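You operate a simulated robot arm through the tools that you are given. There is no shell and no other tool.

The job below is to be done with a simulated robot arm. You get a single attempt, and the scene is never put back.

TASK
Wind the cable through until its blue grip meets the yellow mark.
Fine: turn the green clamp over the conduit and set the draw lever to TURN first; lever back to TIGHT, then swing the clamp clear. Where these are worked on the way, their far stop is far enough and under half their travel is too little: draw lever, green clamp.

Only the result counts: the job must be done as asked and must still hold three seconds after the hand-in. Knocking over, shifting, dropping, spilling or breaking anything else fails it.

THE ROBOT
A 7-joint arm with a two-finger parallel gripper, fixed in place. Base frame: the origin is on the floor under the middle of its stand, x ahead of it, y to its left, z up; the work surface is at about z = 0.85. Units: m, rad, N and s.
It reaches about 1.247 m from its shoulder. Its first joint turns from -2.304 to 2.304 rad. Payload 3.91 kg.
The TCP is the grasp point between the finger pads, 0.03 m short of the fingertips. In the tool frame z runs along the fingers and y along their closing line. Largest opening 0.11 m; finger width 0.02, thickness 0.01; the body of the gripper, 0.048 by 0.112 m, starts 0.055 m behind the TCP.
Orientation is that of the tool frame in the base frame, as a unit quaternion [x, y, z, w]. With the fingers straight down and closing along the base's y, the tool's x points along the base's -x, its y along +y and its z along -z.

THE INTERFACE
- The arm moves only by the tool servo_tool. Its argument "series" is text: rows parted by semicolons, each of 7 numbers parted by spaces: the shift along the tool's x, y, z in m, then the turn, a rotation vector about the tool's x, y, z in rad, then the opening, from 0 (shut) to 1 (fully open). In form: tx ty tz ax ay az fingers; .... A call has 1 to 20 rows; each row is the pose to reach, as a shift and turn from the pose commanded when the call began, along the tool's axes at that moment. A row lasts 0.2 s, in which the tool goes at most 0.05 m and 0.15 rad; a call with a longer step from one row to the next is refused whole, and so is a gripper value outside its range. A pose out of reach is approached as far as the arm can. The call stops where the force on the tool passes 90 N (or 10 N more than at its start, if that is more) or the arm is blocked; 0.2 s more then pass. Each finger travels about 0.108 m/s and halts on what it meets, pressing with about 24 N; the grip force reading is that of the motor and also rises with nothing between the fingers. The clock runs only during rows and for 0.2 s after the last one: add rows that repeat a pose to give the fingers time. It gives the time, the measured TCP pose, the force on the tool (base axes), the opening and the grip force at its end, in the units of the frame above (readings bear some noise), with the torque about the TCP (base axes, N m) and any sound that the robot's microphone picked up.
- Cameras (640 x 400 px; columns grow to the right, rows downward): "scene" is fixed at [0.049, 0.501, 1.5067]; the picture's right is [0.34, -0.94, 0.00], its down [-0.72, -0.26, -0.64] and it looks along [0.60, 0.21, -0.77] (base axes); focal length 338 px, centre (320, 200). "wrist" rides on the gripper at [0.072, 0.017, -0.103] in the tool frame; the picture's right is [-0.23, 0.97, 0.00], its down [-0.76, -0.18, -0.62] and it looks along [-0.61, -0.14, 0.78] (tool axes); focal length 222 px, centre (320, 200). There is no depth. A picture from a camera that has moved, and an enlarged one, comes with that camera's place and axes in the base frame and with its lens.
- capture(camera): a new picture of that camera. It takes no simulated time.
- zoom(camera, box): a new picture of the part [left, top, right, bottom] of that camera's present view, enlarged. It takes no simulated time.
- finish_job(): hands the job in; it is judged then, once.

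Nothing tells you positions but the pictures and the camera data. Unless the task says otherwise, let go and move clear before handing in.

The tools are called after ">>>" as name(argument=value, ...) on one line, values as JSON. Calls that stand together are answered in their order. servo_tool: Moves the arm, as the interface text tells. Its arguments: {"type":"object","properties":{"series":{"type":"string"}},"required":["series"]} The other tools are called the same way: capture (camera) takes a picture; zoom (camera, box) takes an enlarged picture of a part of a camera's view; finish_job () hands the job in.

At the start:

```text
time_s: 0.0
ee_pos: [0.2492, 0.6427, 1.2628]
tool_rot: [-0.001, 1.0, -0.001, 0.0]
wrist_force: [-0.2, 0.9, 0.1]
torque: [0.03, -0.01, -0.01]
finger_gap: 0.1101
finger_force: 0.0
```

scene: 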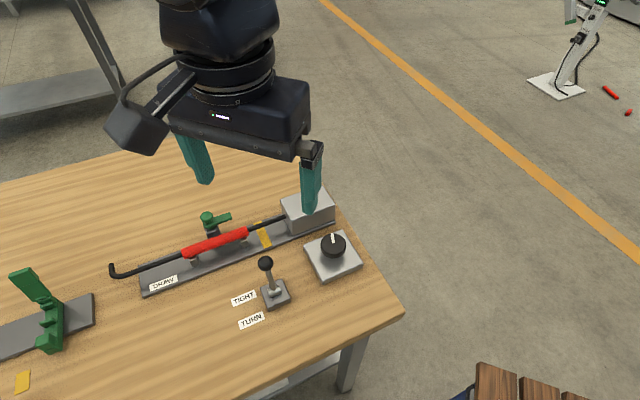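
wrist: 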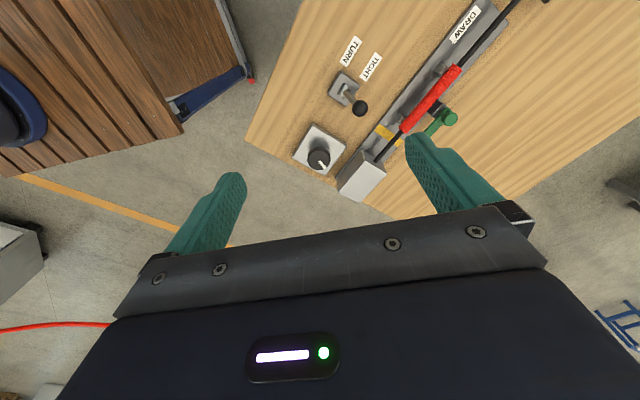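

I see a bench with a dark rail carrying a bent cable with a red sleeve, a small green clamp, a lever with TIGHT/TURN labels, and a knob. Before moving, I'll zoom in on these parts.

>>> zoom(camera="scene", box=[100, 180, 420, 380])

>>> zoom(camera="scene", box=[0, 200, 160, 400])

>>> zoom(camera="wrist", box=[260, 0, 580, 200])

```text
2.00 times, centred on (260, 280) of scene
camera zoom: at [0.049, 0.501, 1.5067], right [0.34, -0.94, 0.0], down [-0.72, -0.26, -0.64], along [0.6, 0.21, -0.77], focal length 676 px, centre (440, 40)
```

zoom: 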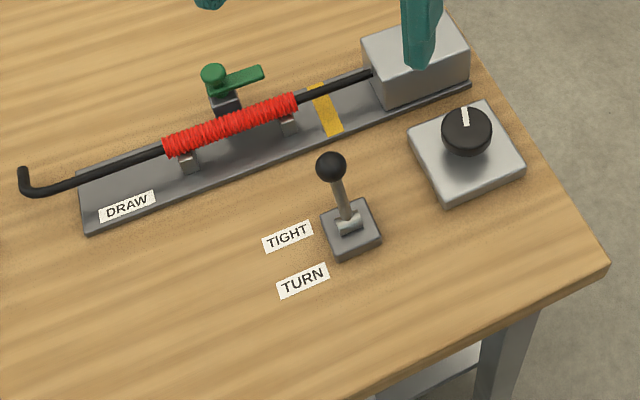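

```text
2.00 times, centred on (80, 300) of scene
camera zoom: at [0.049, 0.501, 1.5067], right [0.34, -0.94, 0.0], down [-0.72, -0.26, -0.64], along [0.6, 0.21, -0.77], focal length 676 px, centre (800, 0)
```

zoom: 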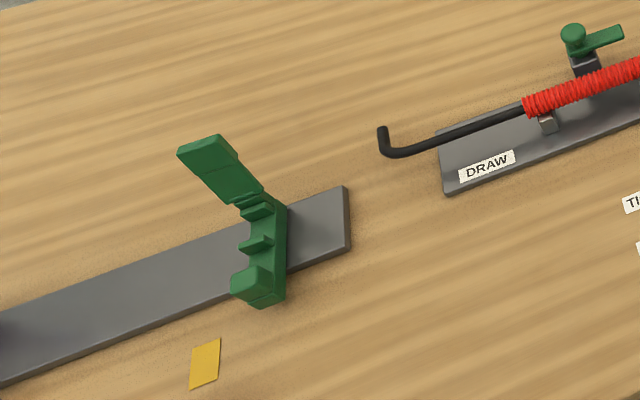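

```text
2.00 times, centred on (420, 100) of wrist
camera zoom: at [0.1761, 0.6594, 1.3654], right [0.23, 0.97, 0.0], down [0.76, -0.18, 0.62], along [0.61, -0.14, -0.78], focal length 444 px, centre (120, 400)
```

zoom: 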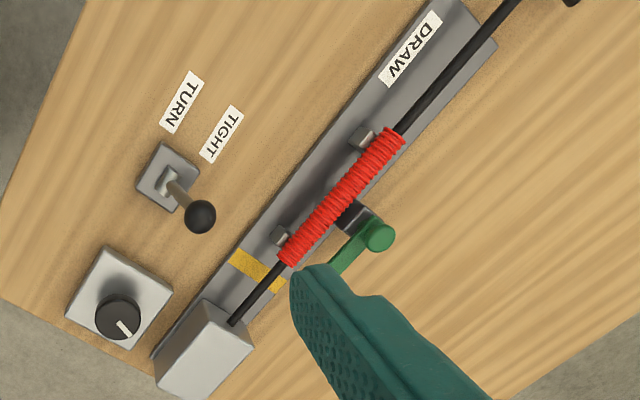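

The red sleeve is the conduit on the black cable, and no blue grip is visible yet. I'll move the hand up and to the left over free space so the wrist camera can show the rest of the bench.

>>> servo_tool(series="0.02 0.04 -0.01 0 0 0 1; 0.04 0.08 -0.02 0 0 0 1; 0.06 0.12 -0.03 0 0 0 1; 0.08 0.16 -0.04 0 0 0 1; 0.10 0.20 -0.05 0 0 0 1; 0.12 0.24 -0.06 0 0 0 1")

```text
time_s: 1.4
ee_pos: [0.1434, 0.8506, 1.3158]
tool_rot: [-0.001, 1.0, 0.001, -0.001]
wrist_force: [-0.2, 0.3, 0.5]
torque: [0.0, -0.02, 0.0]
finger_gap: 0.11
finger_force: 0.0
out of reach, approached as far as the arm can: row 6
```

>>> capture(camera="scene")

>>> capture(camera="wrist")

```text
taken
```

scene: 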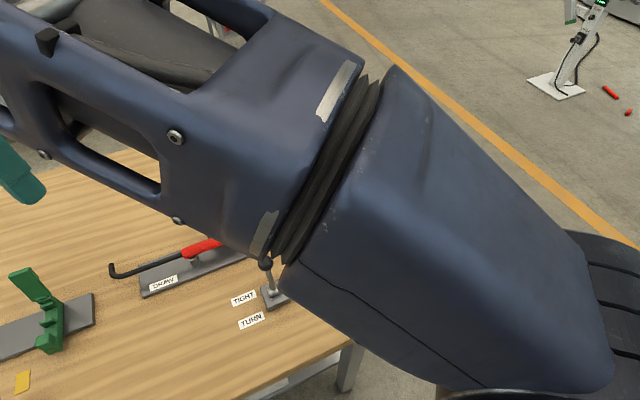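

```text
taken
camera wrist: at [0.0701, 0.8678, 1.4188], right [0.23, 0.97, 0.0], down [0.76, -0.18, 0.62], along [0.61, -0.14, -0.78], focal length 222 px, centre (320, 200)
```

wrist: 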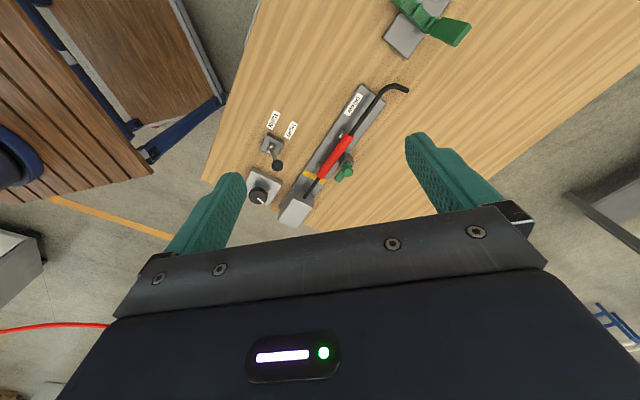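

The wrist view shows the knob, lever and rail, but the left end of the bench is still cut off. I'll pull the hand back a little and turn it about the vertical to look further left for the blue grip.

>>> servo_tool(series="0 -0.02 0 0 0 -0.14 1; 0 -0.04 0 0 0 -0.28 1; 0 -0.06 0 0 0 -0.42 1; 0 -0.08 0 0 0 -0.56 1; 0 -0.10 0 0 0 -0.70 1; 0 -0.12 0 0 0 -0.84 1; 0 -0.14 0 0 0 -0.98 1; 0 -0.16 0 0 0 -1.12 1; 0 -0.18 0 0 0 -1.26 1; 0 -0.2 0 0 0 -1.40 1")

>>> capture(camera="wrist")

>>> capture(camera="scene")

```text
time_s: 3.6
ee_pos: [0.1458, 0.6503, 1.3151]
tool_rot: [-0.645, 0.764, -0.001, -0.001]
wrist_force: [0.9, 1.5, -0.3]
torque: [-0.05, 0.0, 0.02]
finger_gap: 0.1098
finger_force: 0.1
```

```text
taken
camera wrist: at [0.1157, 0.5826, 1.4179], right [-0.92, 0.39, 0.0], down [0.3, 0.72, 0.62], along [0.24, 0.57, -0.78], focal length 222 px, centre (320, 200)
```

wrist: 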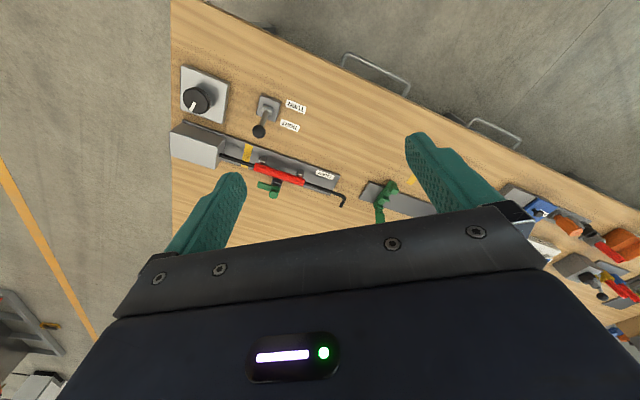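

```text
taken
```

scene: 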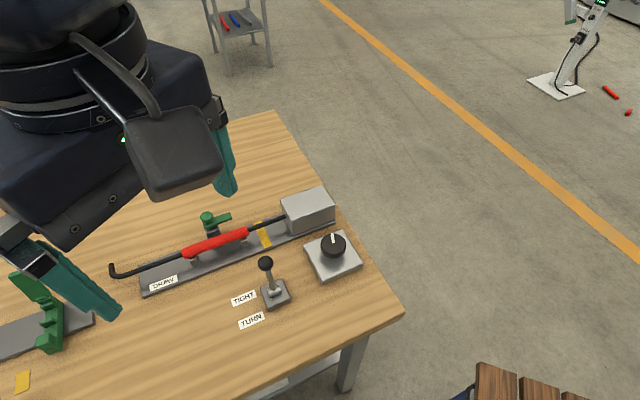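

There are more objects further along the bench: blue, orange and red parts. I'll zoom in on that part of the wrist view.

>>> zoom(camera="wrist", box=[480, 170, 640, 330])

>>> zoom(camera="wrist", box=[170, 60, 430, 230])

>>> servo_tool(series="0 0 0 0 0 -0.14 1; 0 0 0 0 0 -0.28 1; 0 0 0 0 0 -0.42 1; 0 0 0 0 0 -0.56 1; 0 0 0 0 0 -0.70 1")

>>> capture(camera="wrist")

```text
2.50 times, centred on (560, 250) of wrist
camera zoom: at [0.1157, 0.5826, 1.4179], right [-0.92, 0.39, 0.0], down [0.3, 0.72, 0.62], along [0.24, 0.57, -0.78], focal length 555 px, centre (-280, 75)
```

zoom: 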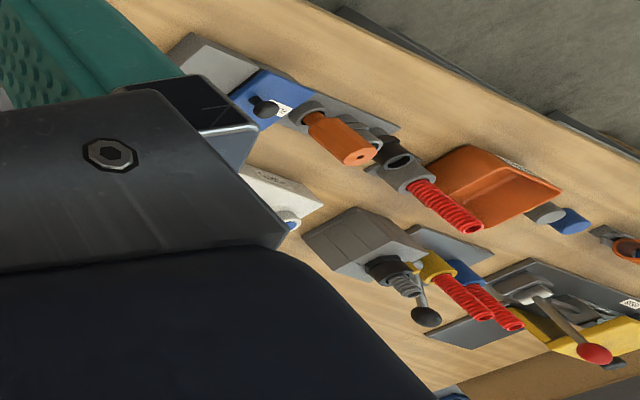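

```text
2.35 times, centred on (300, 145) of wrist
camera zoom: at [0.1157, 0.5826, 1.4179], right [-0.92, 0.39, 0.0], down [0.3, 0.72, 0.62], along [0.24, 0.57, -0.78], focal length 523 px, centre (367, 329)
```

zoom: 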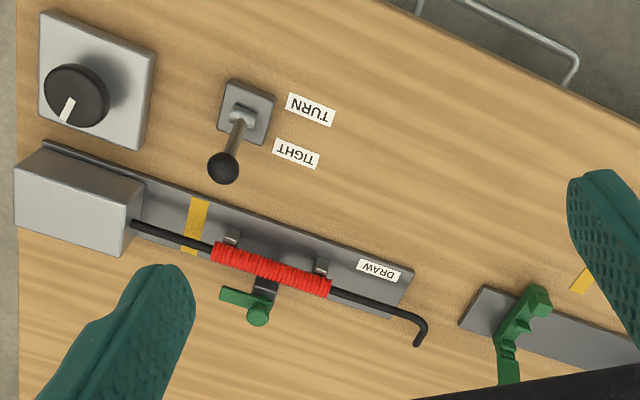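

```text
time_s: 4.8
ee_pos: [0.1454, 0.6504, 1.3148]
tool_rot: [0.868, -0.496, 0.0, 0.0]
wrist_force: [-0.6, -0.3, -0.1]
torque: [0.0, 0.0, 0.01]
finger_gap: 0.1098
finger_force: 0.0
```

```text
taken
camera wrist: at [0.1669, 0.5801, 1.4182], right [-0.95, -0.3, 0.0], down [-0.23, 0.75, 0.62], along [-0.19, 0.59, -0.78], focal length 222 px, centre (320, 200)
```

wrist: 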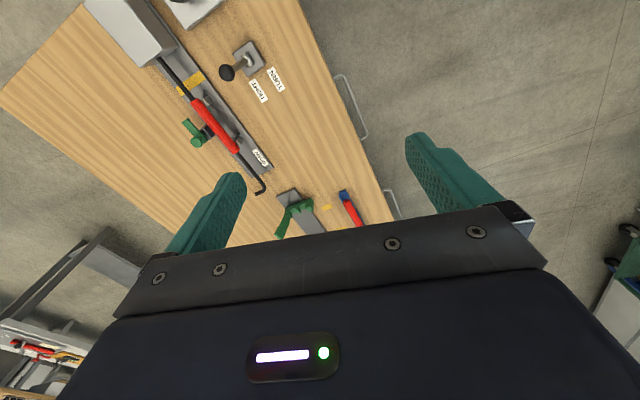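

A red and blue item is now visible beyond the second green part. I'll zoom in on it and turn further to see it clearly.

>>> zoom(camera="wrist", box=[240, 150, 420, 250])

>>> servo_tool(series="0 0 0 0 0 -0.14 1; 0 0 0 0 0 -0.28 1; 0 0 0 0 0 -0.42 1; 0 0 0 0 0 -0.56 1; 0 0 0 0 0 -0.70 1")

>>> capture(camera="wrist")

>>> capture(camera="scene")

```text
3.56 times, centred on (330, 200) of wrist
camera zoom: at [0.1669, 0.5801, 1.4182], right [-0.95, -0.3, 0.0], down [-0.23, 0.75, 0.62], along [-0.19, 0.59, -0.78], focal length 790 px, centre (284, 200)
```

zoom: 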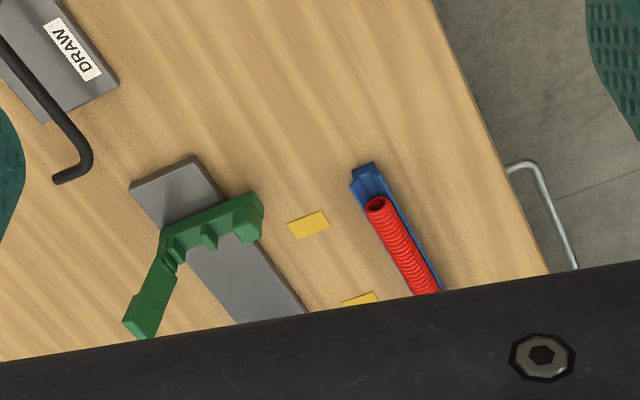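

```text
time_s: 6.0
ee_pos: [0.1437, 0.6509, 1.3157]
tool_rot: [0.986, -0.169, -0.001, 0.0]
wrist_force: [0.5, 0.4, 0.4]
torque: [0.03, -0.04, 0.0]
finger_gap: 0.11
finger_force: 0.1
```

```text
taken
camera wrist: at [0.2071, 0.6107, 1.4182], right [-0.54, -0.84, 0.0], down [-0.66, 0.42, 0.62], along [-0.53, 0.33, -0.78], focal length 222 px, centre (320, 200)
```

wrist: 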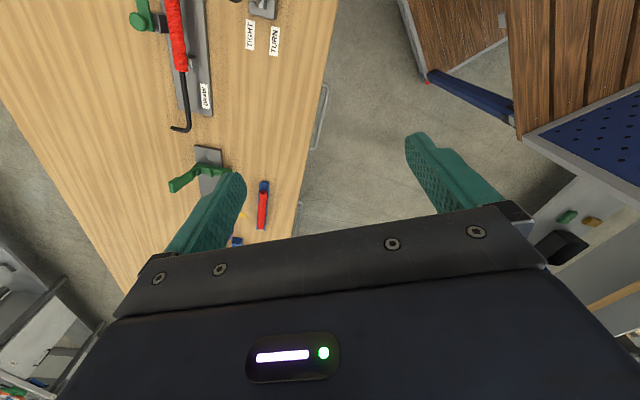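

```text
taken
```

scene: 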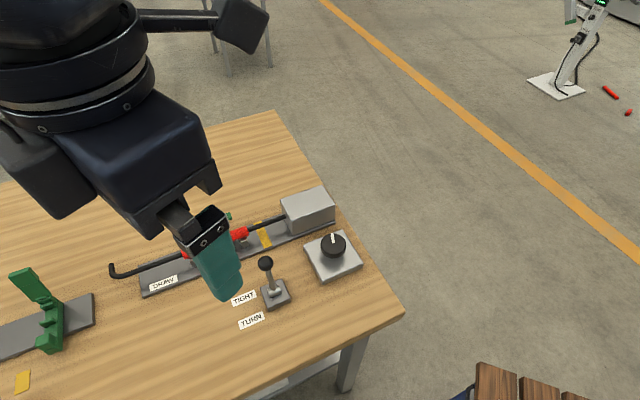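

A second set sits on the left part of the bench: a rail with a green clip, yellow marks, and a blue tray holding a red corrugated tube. I'll move the camera toward it to see what it is and whether the blue grip is there.

>>> servo_tool(series="-0.045 0 0 0 0 0 1; -0.09 0 0 0 0 0 1; -0.135 0 0 0 0 0 1; -0.18 0 0 0 0 0 1; -0.225 0 0 0 0 0 1; -0.27 0 0 0 0 0 1")

>>> capture(camera="wrist")

>>> capture(camera="scene")

```text
time_s: 7.4
ee_pos: [-0.1075, 0.7421, 1.3158]
tool_rot: [0.985, -0.17, 0.0, -0.001]
wrist_force: [1.2, -0.5, 1.2]
torque: [0.03, 0.09, 0.01]
finger_gap: 0.11
finger_force: 0.0
```

```text
taken
camera wrist: at [-0.0456, 0.7024, 1.4184], right [-0.54, -0.84, 0.0], down [-0.66, 0.42, 0.62], along [-0.52, 0.34, -0.78], focal length 222 px, centre (320, 200)
```

wrist: 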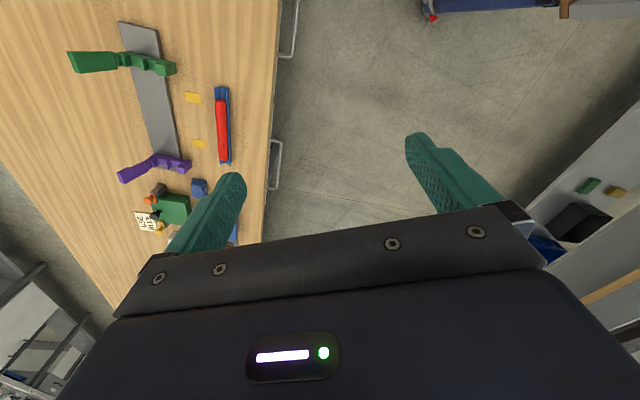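

```text
taken
```

scene: 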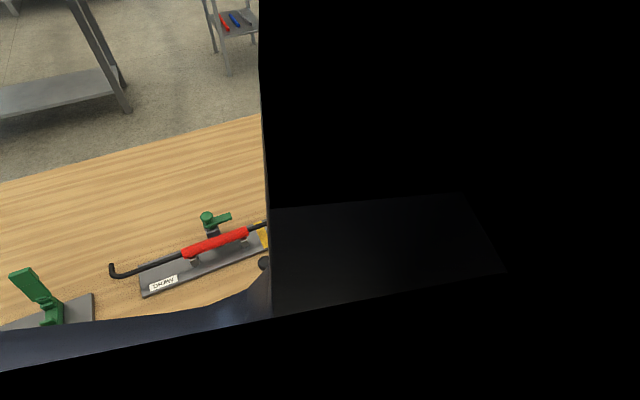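

The left part holds another board with green and purple clips and a small green device. I'll zoom in there and look a bit further along.

>>> zoom(camera="wrist", box=[50, 10, 290, 160])

>>> zoom(camera="wrist", box=[90, 130, 290, 255])

>>> servo_tool(series="-0.04 0 0 0 0 0.14 1; -0.08 0 0 0 0 0.28 1; -0.12 0 0 0 0 0.42 1; -0.16 0 0 0 0 0.56 1; -0.2 0 0 0 0 0.70 1")

>>> capture(camera="wrist")

```text
2.67 times, centred on (170, 85) of wrist
camera zoom: at [-0.0456, 0.7024, 1.4184], right [-0.54, -0.84, 0.0], down [-0.66, 0.42, 0.62], along [-0.52, 0.34, -0.78], focal length 592 px, centre (720, 507)
```

zoom: 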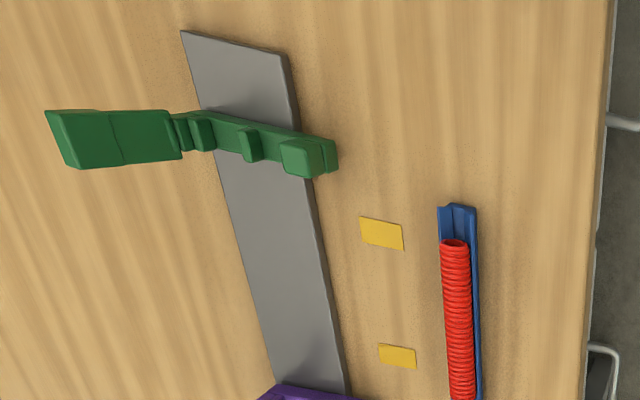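

```text
3.20 times, centred on (190, 192) of wrist
camera zoom: at [-0.0456, 0.7024, 1.4184], right [-0.54, -0.84, 0.0], down [-0.66, 0.42, 0.62], along [-0.52, 0.34, -0.78], focal length 711 px, centre (736, 224)
```

zoom: 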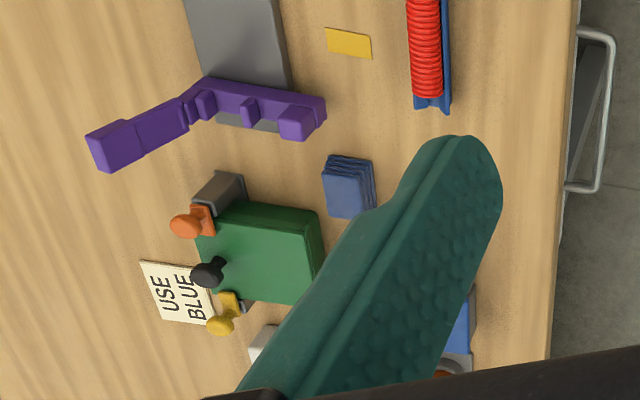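

```text
time_s: 8.6
ee_pos: [-0.2726, 0.7642, 1.2958]
tool_rot: [0.867, -0.498, 0.0, 0.0]
wrist_force: [0.7, -1.5, 0.3]
torque: [0.02, 0.0, -0.02]
finger_gap: 0.1099
finger_force: 0.0
out of reach, approached as far as the arm can: row 3, 4, 5
```

```text
taken
camera wrist: at [-0.2517, 0.692, 1.3985], right [-0.96, -0.29, 0.0], down [-0.23, 0.75, 0.62], along [-0.18, 0.6, -0.78], focal length 222 px, centre (320, 200)
```

wrist: 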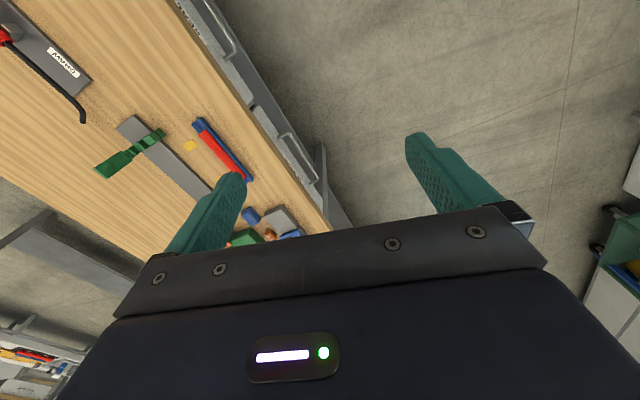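

The board with the "USE BLUE" card is a different station. The lever with TIGHT/TURN, the green clamp, the red conduit and the knob all belong to the DRAW rail, so I'll go back there for a close look.

>>> servo_tool(series="0.0215 -0.0283 0.0067 0 0 0.1396 1; 0.0429 -0.0567 0.0133 0 0 0.2792 1; 0.0644 -0.085 0.02 0 0 0.4188 1; 0.0859 -0.1133 0.0267 0 0 0.5584 1; 0.1073 -0.1417 0.0333 0 0 0.698 1; 0.1288 -0.17 0.04 0 0 0.8376 1; 0.1503 -0.1983 0.0467 0 0 0.9772 1; 0.1717 -0.2267 0.0533 0 0 1.1168 1; 0.1932 -0.255 0.06 0 0 1.2564 1; 0.2147 -0.2833 0.0667 0 0 1.396 1; 0.2361 -0.3117 0.0733 0 0 1.5356 1; 0.2576 -0.34 0.08 0 0 1.6752 1; 0.2791 -0.3683 0.0867 0 0 1.8148 1; 0.3005 -0.3967 0.0933 0 0 1.9544 1; 0.322 -0.425 0.1 0 0 2.094 1")

>>> capture(camera="wrist")

>>> capture(camera="scene")

```text
time_s: 11.8
ee_pos: [0.2587, 0.6988, 1.1985]
tool_rot: [-0.003, 1.0, 0.0, 0.0]
wrist_force: [-0.8, 0.5, 0.3]
torque: [0.01, -0.03, 0.01]
finger_gap: 0.1103
finger_force: 0.1
```

```text
taken
camera wrist: at [0.1851, 0.7143, 1.3015], right [0.22, 0.98, 0.0], down [0.76, -0.17, 0.62], along [0.61, -0.14, -0.78], focal length 222 px, centre (320, 200)
```

wrist: 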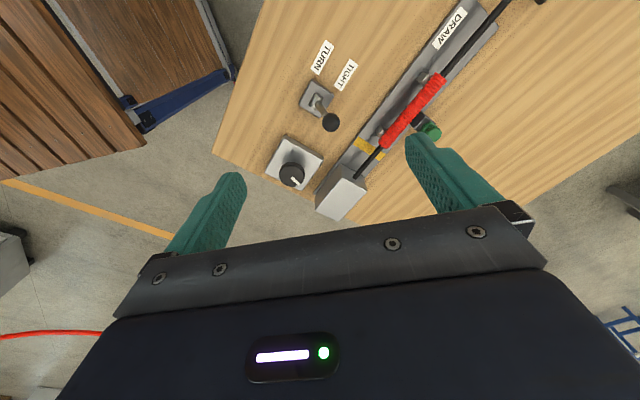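

```text
taken
```

scene: 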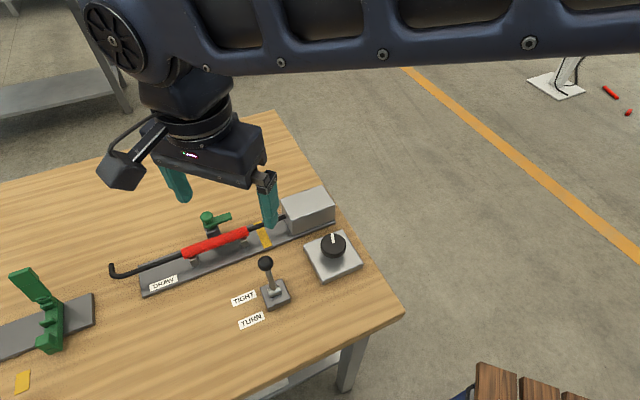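

From here the station is in view of both cameras. I'll zoom tightly on the conduit and clamp, the lever and the knob.

>>> zoom(camera="scene", box=[170, 195, 290, 270])

>>> zoom(camera="wrist", box=[260, 30, 500, 230])

>>> zoom(camera="scene", box=[225, 185, 385, 335])

>>> zoom(camera="scene", box=[95, 245, 215, 320])

```text
5.33 times, centred on (230, 232) of scene
camera zoom: at [0.049, 0.501, 1.5067], right [0.34, -0.94, 0.0], down [-0.72, -0.26, -0.64], along [0.6, 0.21, -0.77], focal length 1802 px, centre (800, 27)
```

zoom: 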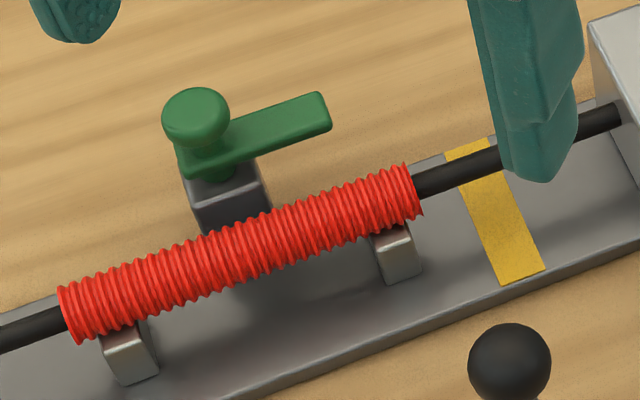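

```text
2.00 times, centred on (380, 130) of wrist
camera zoom: at [0.1851, 0.7143, 1.3015], right [0.22, 0.98, 0.0], down [0.76, -0.17, 0.62], along [0.61, -0.14, -0.78], focal length 444 px, centre (200, 340)
```

zoom: 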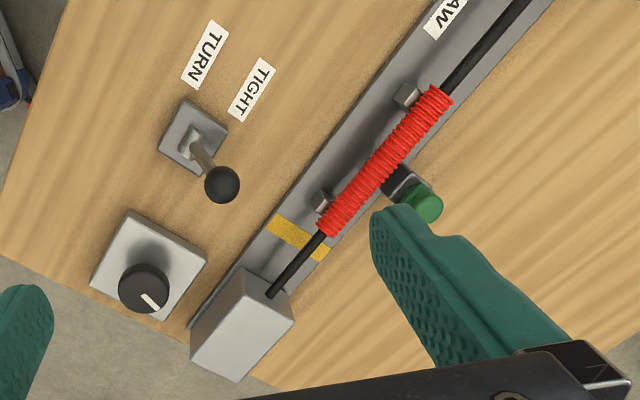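

```text
2.67 times, centred on (305, 260) of scene
camera zoom: at [0.049, 0.501, 1.5067], right [0.34, -0.94, 0.0], down [-0.72, -0.26, -0.64], along [0.6, 0.21, -0.77], focal length 901 px, centre (360, 40)
```

zoom: 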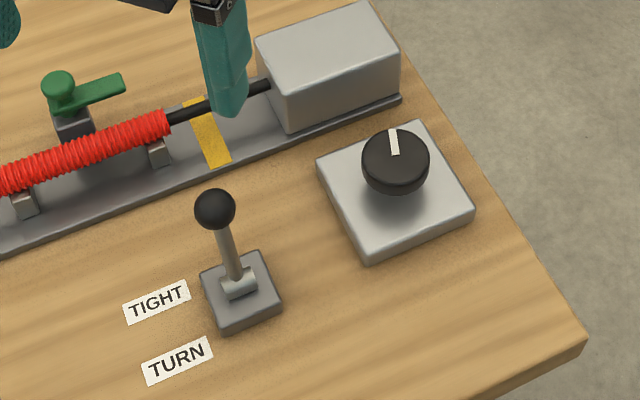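

```text
5.33 times, centred on (155, 282) of scene
camera zoom: at [0.049, 0.501, 1.5067], right [0.34, -0.94, 0.0], down [-0.72, -0.26, -0.64], along [0.6, 0.21, -0.77], focal length 1802 px, centre (1200, -240)
```

zoom: 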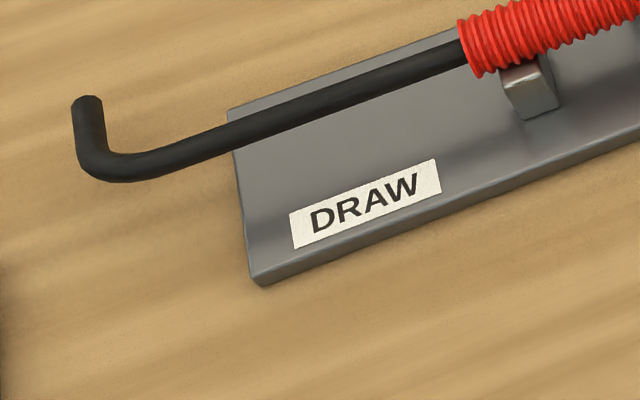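

The clamp pivots on a post behind the conduit, with its arm now lying parallel to the conduit. The lever leans toward TIGHT, and the rail runs at about -45°. I'll move closer to measure the clamp more precisely.

>>> servo_tool(series="0.02 0.03 0.03 0 0 0 1; 0.04 0.06 0.06 0 0 0 1; 0.05 0.09 0.09 0 0 0 1; 0.06 0.11 0.11 0 0 0 1")

>>> capture(camera="wrist")

>>> capture(camera="scene")

```text
time_s: 12.8
ee_pos: [0.198, 0.8089, 1.0895]
tool_rot: [-0.004, 1.0, 0.0, 0.0]
wrist_force: [1.0, -0.4, 0.4]
torque: [0.05, 0.02, 0.0]
finger_gap: 0.1099
finger_force: 0.1
```

```text
taken
camera wrist: at [0.1237, 0.8246, 1.1917], right [0.22, 0.98, 0.0], down [0.76, -0.17, 0.62], along [0.61, -0.14, -0.78], focal length 222 px, centre (320, 200)
```

wrist: 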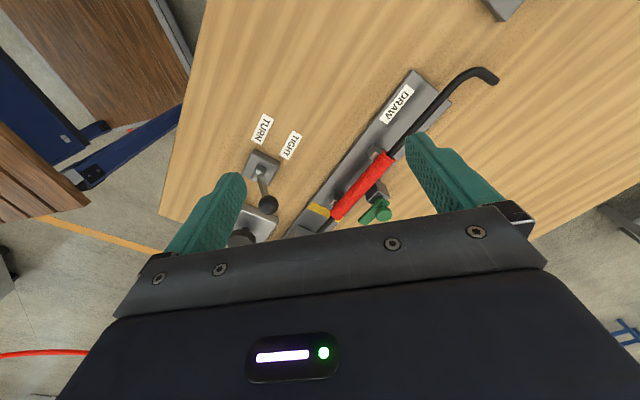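

```text
taken
```

scene: 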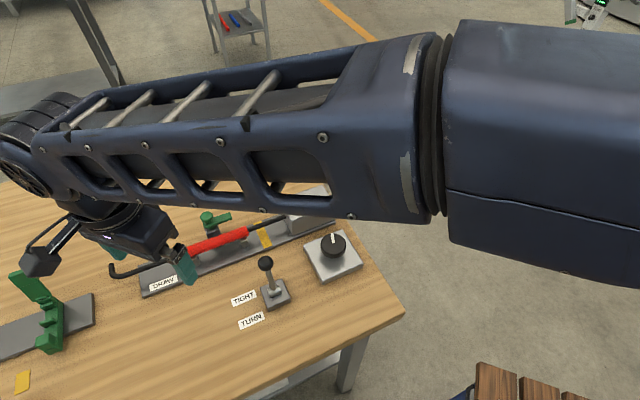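

>>> zoom(camera="wrist", box=[290, 130, 450, 240])

>>> zoom(camera="scene", box=[180, 195, 300, 270])

>>> zoom(camera="wrist", box=[370, 40, 530, 150])

```text
3.64 times, centred on (370, 185) of wrist
camera zoom: at [0.1237, 0.8246, 1.1917], right [0.22, 0.98, 0.0], down [0.76, -0.17, 0.62], along [0.61, -0.14, -0.78], focal length 808 px, centre (138, 254)
```

zoom: 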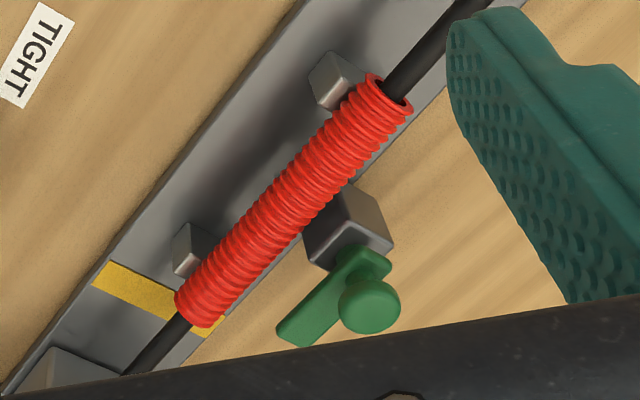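

```text
5.33 times, centred on (240, 232) of scene
camera zoom: at [0.049, 0.501, 1.5067], right [0.34, -0.94, 0.0], down [-0.72, -0.26, -0.64], along [0.6, 0.21, -0.77], focal length 1802 px, centre (747, 27)
```

zoom: 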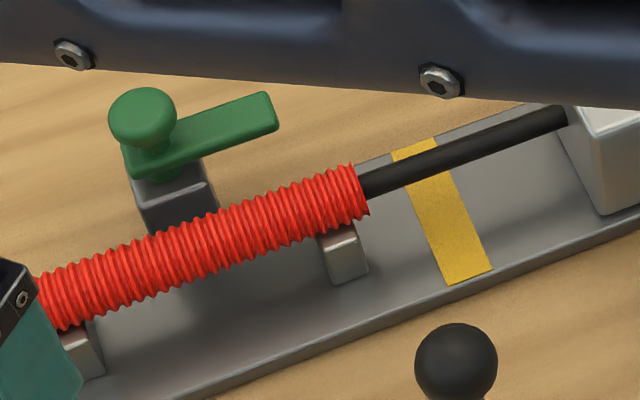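

```text
3.64 times, centred on (450, 95) of wrist
camera zoom: at [0.1237, 0.8246, 1.1917], right [0.22, 0.98, 0.0], down [0.76, -0.17, 0.62], along [0.61, -0.14, -0.78], focal length 808 px, centre (-153, 582)
```

zoom: 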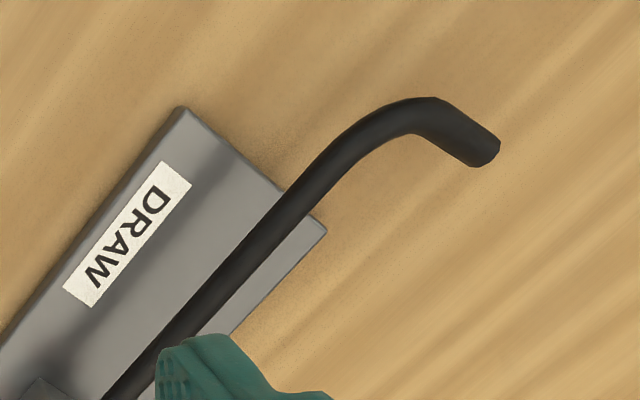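

Triangulating from both views puts the green mushroom pivot at about (0.372, 0.868, 0.935). The clamp arm end is near (0.411, 0.839, 0.907), and the conduit axis is at z≈0.89, about 3.5 cm from the pivot. Next I'll hover above the mushroom with the fingers set to straddle the arm, then check alignment.

>>> servo_tool(series="-0.035 0.012 0.0 0 0 0.14 1; -0.07 0.024 0.0 0 0 0.28 1; -0.105 0.036 0.01 0 0 0.42 1; -0.14 0.048 0.03 0 0 0.56 0.8; -0.174 0.059 0.05 0 0 0.70 0.6; -0.174 0.059 0.06 0 0 0.70 0.6")

>>> capture(camera="wrist")

>>> capture(camera="scene")

```text
time_s: 14.2
ee_pos: [0.3735, 0.87, 1.0296]
tool_rot: [0.34, 0.94, 0.0, -0.001]
wrist_force: [0.7, -0.4, -0.2]
torque: [0.01, -0.02, -0.01]
finger_gap: 0.0659
finger_force: 0.1
```

```text
taken
camera wrist: at [0.3272, 0.9287, 1.1325], right [0.8, 0.6, 0.0], down [0.47, -0.62, 0.62], along [0.38, -0.5, -0.78], focal length 222 px, centre (320, 200)
```

wrist: 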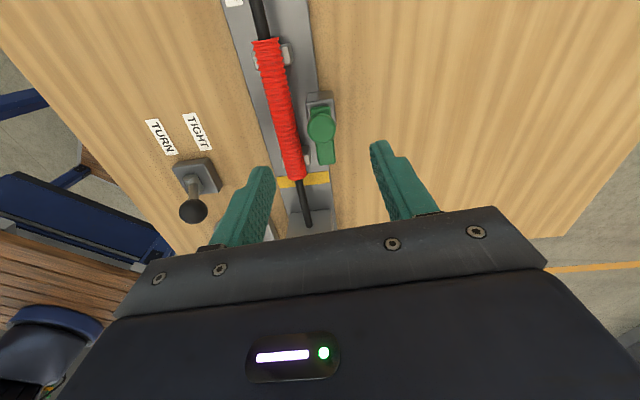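

```text
taken
```

scene: 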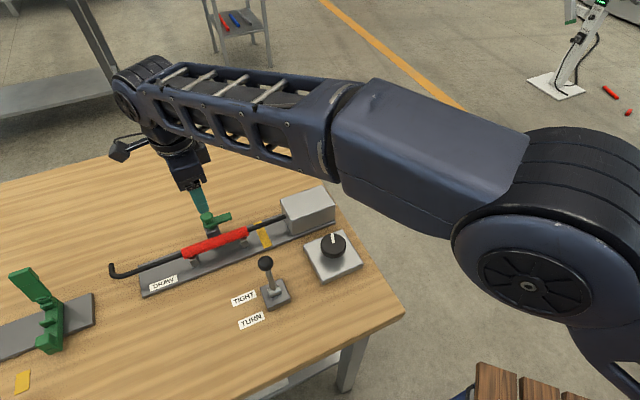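

My predicted mushroom position matches the new wrist view to within a few pixels. I'll zoom to refine the arm angle and heights before going down.

>>> zoom(camera="wrist", box=[240, 70, 400, 190])

>>> zoom(camera="scene", box=[170, 180, 290, 255])

```text
3.33 times, centred on (320, 130) of wrist
camera zoom: at [0.3272, 0.9287, 1.1325], right [0.8, 0.6, 0.0], down [0.47, -0.62, 0.62], along [0.38, -0.5, -0.78], focal length 740 px, centre (320, 433)
```

zoom: 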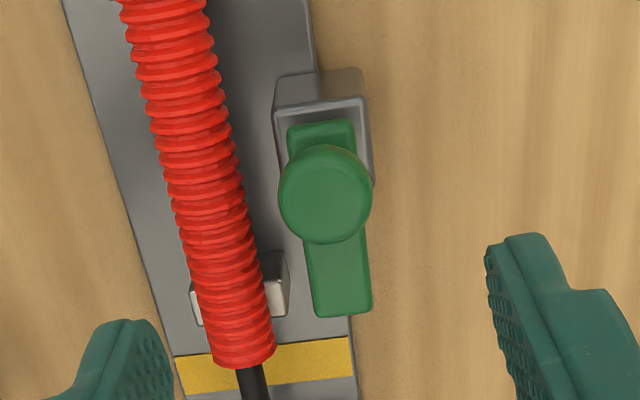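

```text
5.33 times, centred on (230, 218) of scene
camera zoom: at [0.049, 0.501, 1.5067], right [0.34, -0.94, 0.0], down [-0.72, -0.26, -0.64], along [0.6, 0.21, -0.77], focal length 1802 px, centre (800, 107)
```

zoom: 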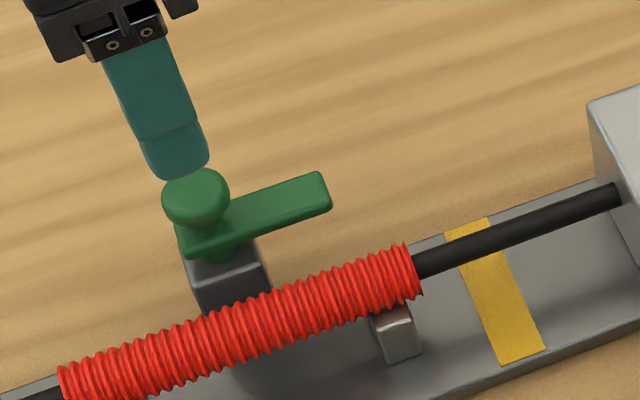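

The arm lies at about -45.7° and the gripper is centred over the mushroom within about 1 mm. I'll trim the yaw, lower the fingers around the mushroom with tips above conduit height, and then close.

>>> servo_tool(series="0 0 0.02 0 0 0.09 0.6; 0 0 0.045 0 0 0.09 0.6; 0 0 0.07 0 0 0.09 0.6; 0 0 0.091 0 0 0.09 0.6; 0 0 0.091 0 0 0.09 0.6")

>>> capture(camera="wrist")

>>> zoom(camera="scene", box=[150, 160, 290, 255])

```text
time_s: 15.4
ee_pos: [0.3717, 0.8679, 0.9366]
tool_rot: [0.381, 0.924, 0.0, 0.0]
wrist_force: [1.6, 0.0, 0.7]
torque: [0.0, 0.02, 0.03]
finger_gap: 0.066
finger_force: 0.1
```

```text
taken
camera wrist: at [0.3307, 0.9312, 1.041], right [0.85, 0.53, 0.0], down [0.41, -0.66, 0.62], along [0.33, -0.53, -0.78], focal length 222 px, centre (320, 200)
```

wrist: 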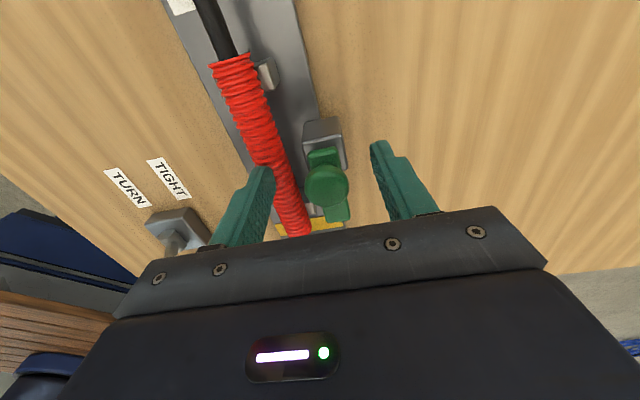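

```text
4.21 times, centred on (220, 208) of scene
camera zoom: at [0.049, 0.501, 1.5067], right [0.34, -0.94, 0.0], down [-0.72, -0.26, -0.64], along [0.6, 0.21, -0.77], focal length 1422 px, centre (741, 168)
```

zoom: 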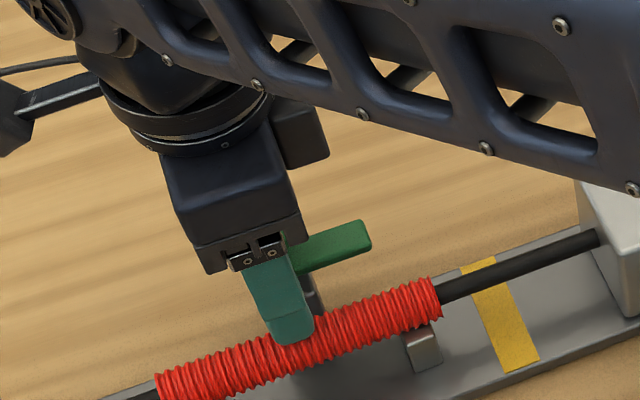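

The fingers straddle the mushroom with no contact force. Closing now.

>>> servo_tool(series="0 0 0 0 0 0 0; 0 0 0 0 0 0 0; 0 0 0 0 0 0 0")

>>> zoom(camera="wrist", box=[200, 100, 440, 250])

```text
time_s: 16.2
ee_pos: [0.3747, 0.8696, 0.9382]
tool_rot: [0.383, 0.924, 0.001, 0.001]
wrist_force: [41.9, 43.3, -4.2]
torque: [0.51, -0.03, -0.1]
finger_gap: 0.0251
finger_force: 45.4
```

```text
2.67 times, centred on (320, 175) of wrist
camera zoom: at [0.3345, 0.9321, 1.041], right [0.85, 0.53, 0.0], down [0.41, -0.67, 0.62], along [0.33, -0.53, -0.78], focal length 592 px, centre (320, 267)
```

zoom: 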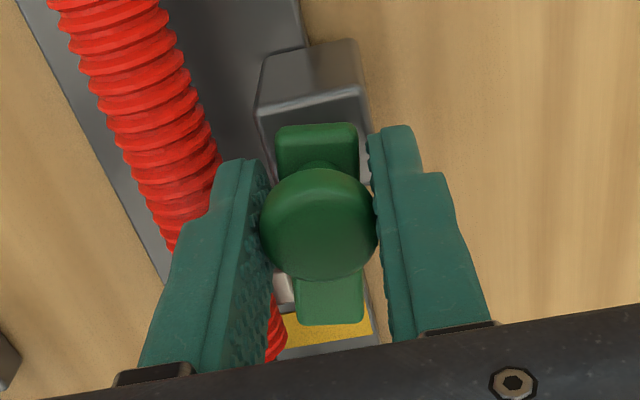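

The knob centre is a few mm further along the closing line, giving a 60 N side load. I'll shift the hand that way to relieve it before twisting.

>>> servo_tool(series="0 0.0025 0 0 0 0 0; 0 0.0025 0 0 0 0 0")

```text
time_s: 16.8
ee_pos: [0.376, 0.8683, 0.9381]
tool_rot: [0.382, 0.924, 0.0, 0.001]
wrist_force: [35.1, 2.4, 7.4]
torque: [-0.42, -0.39, 0.0]
finger_gap: 0.0251
finger_force: 45.4
```

>>> servo_tool(series="-0.0015 0.0015 0 0 0 0 0; -0.0015 0.0015 0 0 0 0 0")

```text
time_s: 17.4
ee_pos: [0.3756, 0.8699, 0.9385]
tool_rot: [0.382, 0.924, -0.002, 0.0]
wrist_force: [18.6, -25.3, 3.6]
torque: [-0.8, -0.48, 0.01]
finger_gap: 0.0253
finger_force: 45.3
```

The closing-line load is relieved, and what remains is small frictional load. I'll start twisting clockwise as seen from above, in small steps.

>>> servo_tool(series="0 0 0 0 0 0.1 0; 0 0 0 0 0 0.2 0; 0 0 0 0 0 0.3 0; 0 0 0 0 0 0.4 0")

>>> capture(camera="wrist")

>>> zoom(camera="scene", box=[150, 160, 290, 255])

```text
time_s: 18.4
ee_pos: [0.3733, 0.8696, 0.9382]
tool_rot: [0.557, 0.83, -0.001, 0.0]
wrist_force: [-2.8, -45.6, -6.4]
torque: [-0.47, -0.13, 0.03]
finger_gap: 0.0253
finger_force: 45.2
```

```text
taken
camera wrist: at [0.3621, 0.9434, 1.0409], right [0.99, 0.16, 0.0], down [0.12, -0.77, 0.62], along [0.1, -0.62, -0.78], focal length 222 px, centre (320, 200)
```

wrist: 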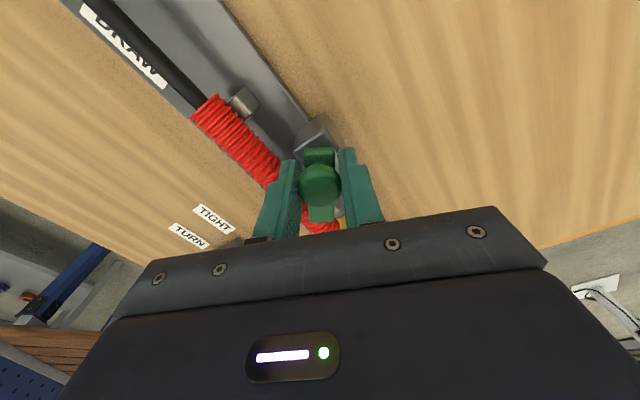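

```text
4.21 times, centred on (220, 208) of scene
camera zoom: at [0.049, 0.501, 1.5067], right [0.34, -0.94, 0.0], down [-0.72, -0.26, -0.64], along [0.6, 0.21, -0.77], focal length 1422 px, centre (741, 168)
```

zoom: 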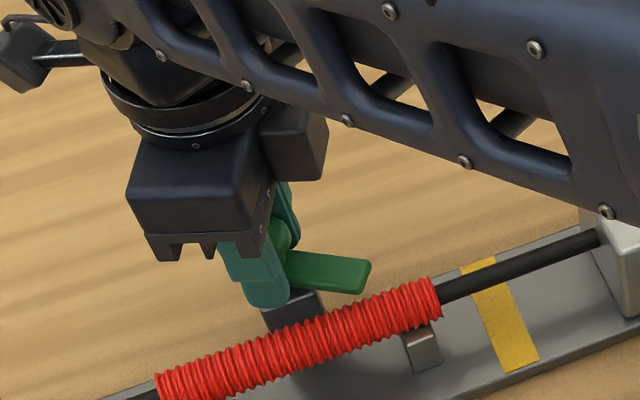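

The clamp turns with the gripper. I'll continue the twist, adding a small shift to reduce the side load.

>>> servo_tool(series="-0.002 -0.001 0 0 0 0.1 0; -0.002 -0.001 0 0 0 0.2 0; -0.002 -0.001 0 0 0 0.3 0; -0.002 -0.001 0 0 0 0.4 0")

>>> zoom(camera="scene", box=[150, 160, 290, 255])

```text
time_s: 19.4
ee_pos: [0.3732, 0.8702, 0.9385]
tool_rot: [0.711, 0.703, 0.001, 0.0]
wrist_force: [-4.1, 15.9, -14.8]
torque: [0.8, -0.1, 0.02]
finger_gap: 0.0255
finger_force: 44.9
```

```text
4.21 times, centred on (220, 208) of scene
camera zoom: at [0.049, 0.501, 1.5067], right [0.34, -0.94, 0.0], down [-0.72, -0.26, -0.64], along [0.6, 0.21, -0.77], focal length 1422 px, centre (741, 168)
```

zoom: 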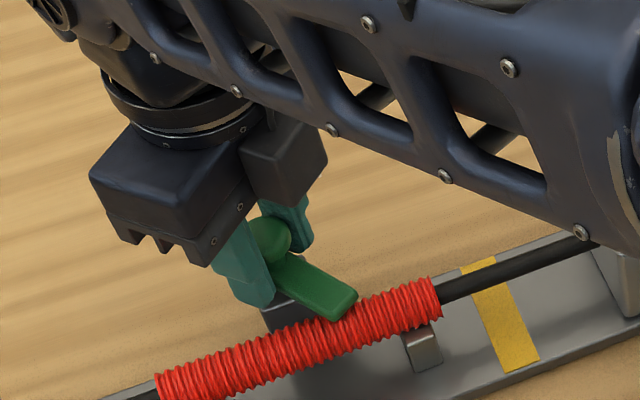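

The arm is now halfway and passing above the conduit. Continuing the turn.

>>> servo_tool(series="0 0 0 0 0 0.1 0; 0 0 0 0 0 0.2 0; 0 0 0 0 0 0.3 0; 0 0 0 0 0 0.4 0")

>>> zoom(camera="scene", box=[150, 160, 290, 255])

```text
time_s: 20.4
ee_pos: [0.3742, 0.8709, 0.9381]
tool_rot: [0.837, 0.547, -0.001, -0.002]
wrist_force: [-8.5, 26.3, 3.0]
torque: [0.68, -0.04, 0.0]
finger_gap: 0.0254
finger_force: 44.9
```

```text
4.21 times, centred on (220, 208) of scene
camera zoom: at [0.049, 0.501, 1.5067], right [0.34, -0.94, 0.0], down [-0.72, -0.26, -0.64], along [0.6, 0.21, -0.77], focal length 1422 px, centre (741, 168)
```

zoom: 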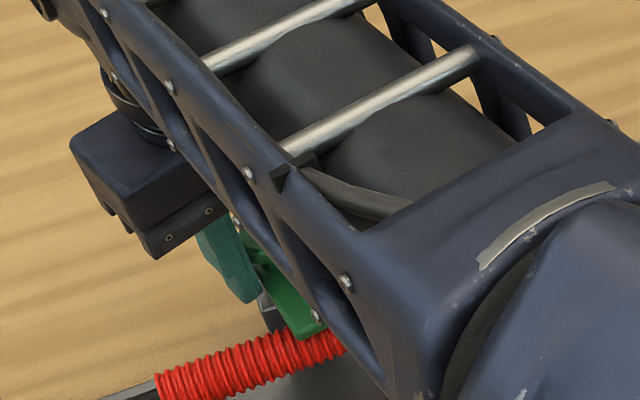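

>>> servo_tool(series="0 0 0 0 0 0.1 0; 0 0 0 0 0 0.2 0; 0 0 0 0 0 0.3 0; 0 0 0 0 0 0.36 0")

>>> capture(camera="scene")

>>> capture(camera="wrist")

```text
time_s: 20.9
ee_pos: [0.3697, 0.8638, 0.9314]
tool_rot: [0.868, 0.495, -0.028, -0.007]
wrist_force: [-3.6, -24.8, 9.3]
torque: [-0.58, 0.17, -0.14]
finger_gap: 0.0253
finger_force: 45.2
out of reach, approached as far as the arm can: row 2
stopped in row 2: the force on the tool passed its limit at 168 N (the readings are from after the stop); the commanded pose is now the measured one
```

```text
taken
```

scene: 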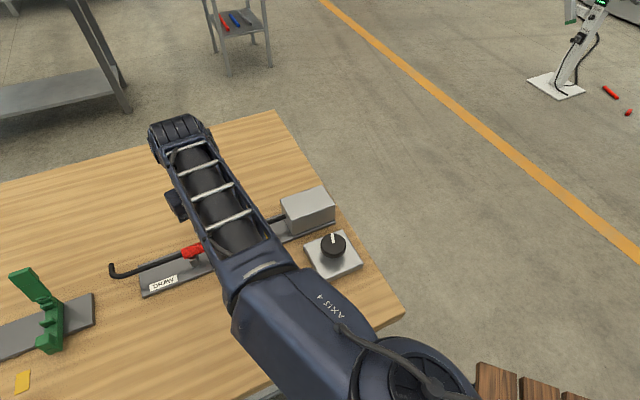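

```text
taken
camera wrist: at [0.4264, 0.9189, 1.0298], right [0.72, -0.69, -0.03], down [-0.51, -0.55, 0.66], along [-0.47, -0.46, -0.75], focal length 222 px, centre (320, 200)
```

wrist: 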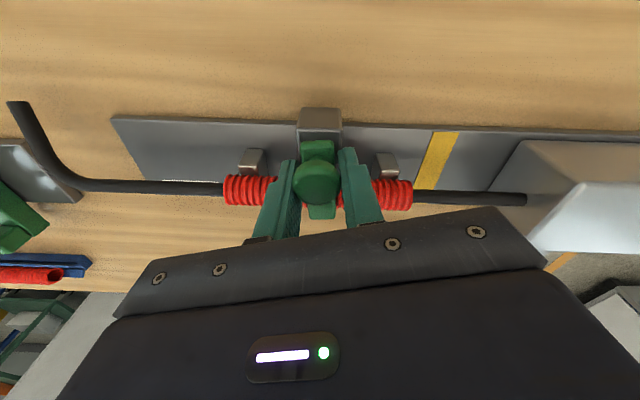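

The arm's wrist reached a joint limit and the move stopped on force. The clamp has turned about 75-85° and now lies across the conduit. I'll check its angle and the state of everything in close-up.

>>> zoom(camera="wrist", box=[200, 80, 440, 240])

>>> zoom(camera="scene", box=[100, 100, 400, 320])

```text
2.50 times, centred on (320, 160) of wrist
camera zoom: at [0.4264, 0.9189, 1.0298], right [0.72, -0.69, -0.03], down [-0.51, -0.55, 0.66], along [-0.47, -0.46, -0.75], focal length 555 px, centre (320, 300)
```

zoom: 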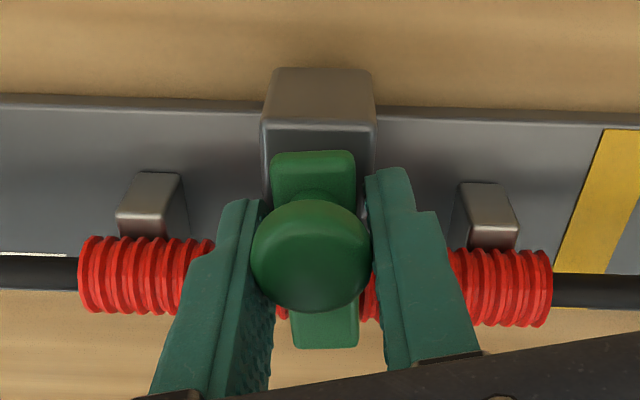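

```text
1.82 times, centred on (250, 210) of scene
camera zoom: at [0.049, 0.501, 1.5067], right [0.34, -0.94, 0.0], down [-0.72, -0.26, -0.64], along [0.6, 0.21, -0.77], focal length 614 px, centre (447, 182)
```

zoom: 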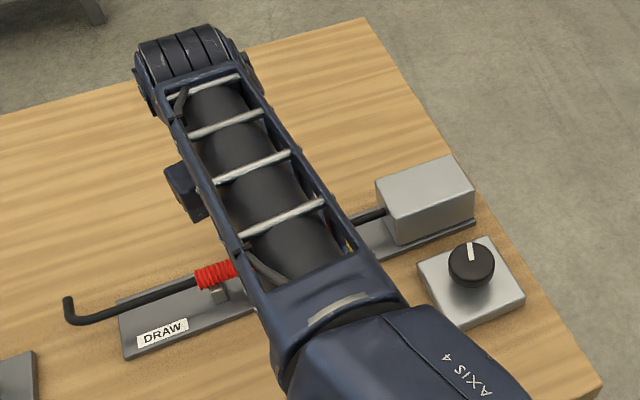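

The clamp arm has swung about 85° and now crosses over the conduit. I'll open the fingers and lift straight up.

>>> servo_tool(series="0 0 0 0 0 0 0.45; 0 0 0 0 0 0 0.45; 0 0 -0.03 0 0 0 0.45; 0 0 -0.07 0 0 0 0.45; 0 0 -0.11 0 0 0 0.45; 0 0 -0.15 0 0 0 0.45")

>>> capture(camera="wrist")

>>> capture(camera="scene")

```text
time_s: 22.3
ee_pos: [0.373, 0.8661, 1.0094]
tool_rot: [0.868, 0.495, -0.028, -0.006]
wrist_force: [-0.3, 0.0, -0.3]
torque: [0.03, 0.01, 0.0]
finger_gap: 0.0497
finger_force: 0.1
out of reach, approached as far as the arm can: row 5, 6
```

```text
taken
camera wrist: at [0.4293, 0.9218, 1.1093], right [0.72, -0.69, -0.03], down [-0.5, -0.56, 0.66], along [-0.47, -0.46, -0.75], focal length 222 px, centre (320, 200)
```

wrist: 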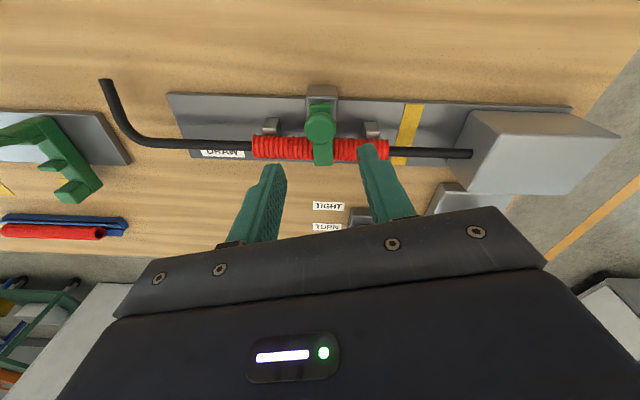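

```text
taken
```

scene: 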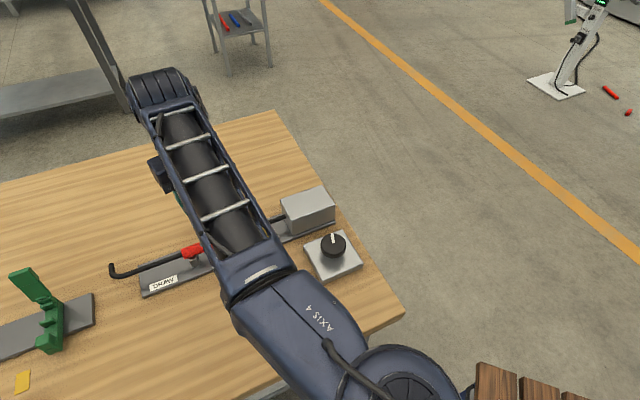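

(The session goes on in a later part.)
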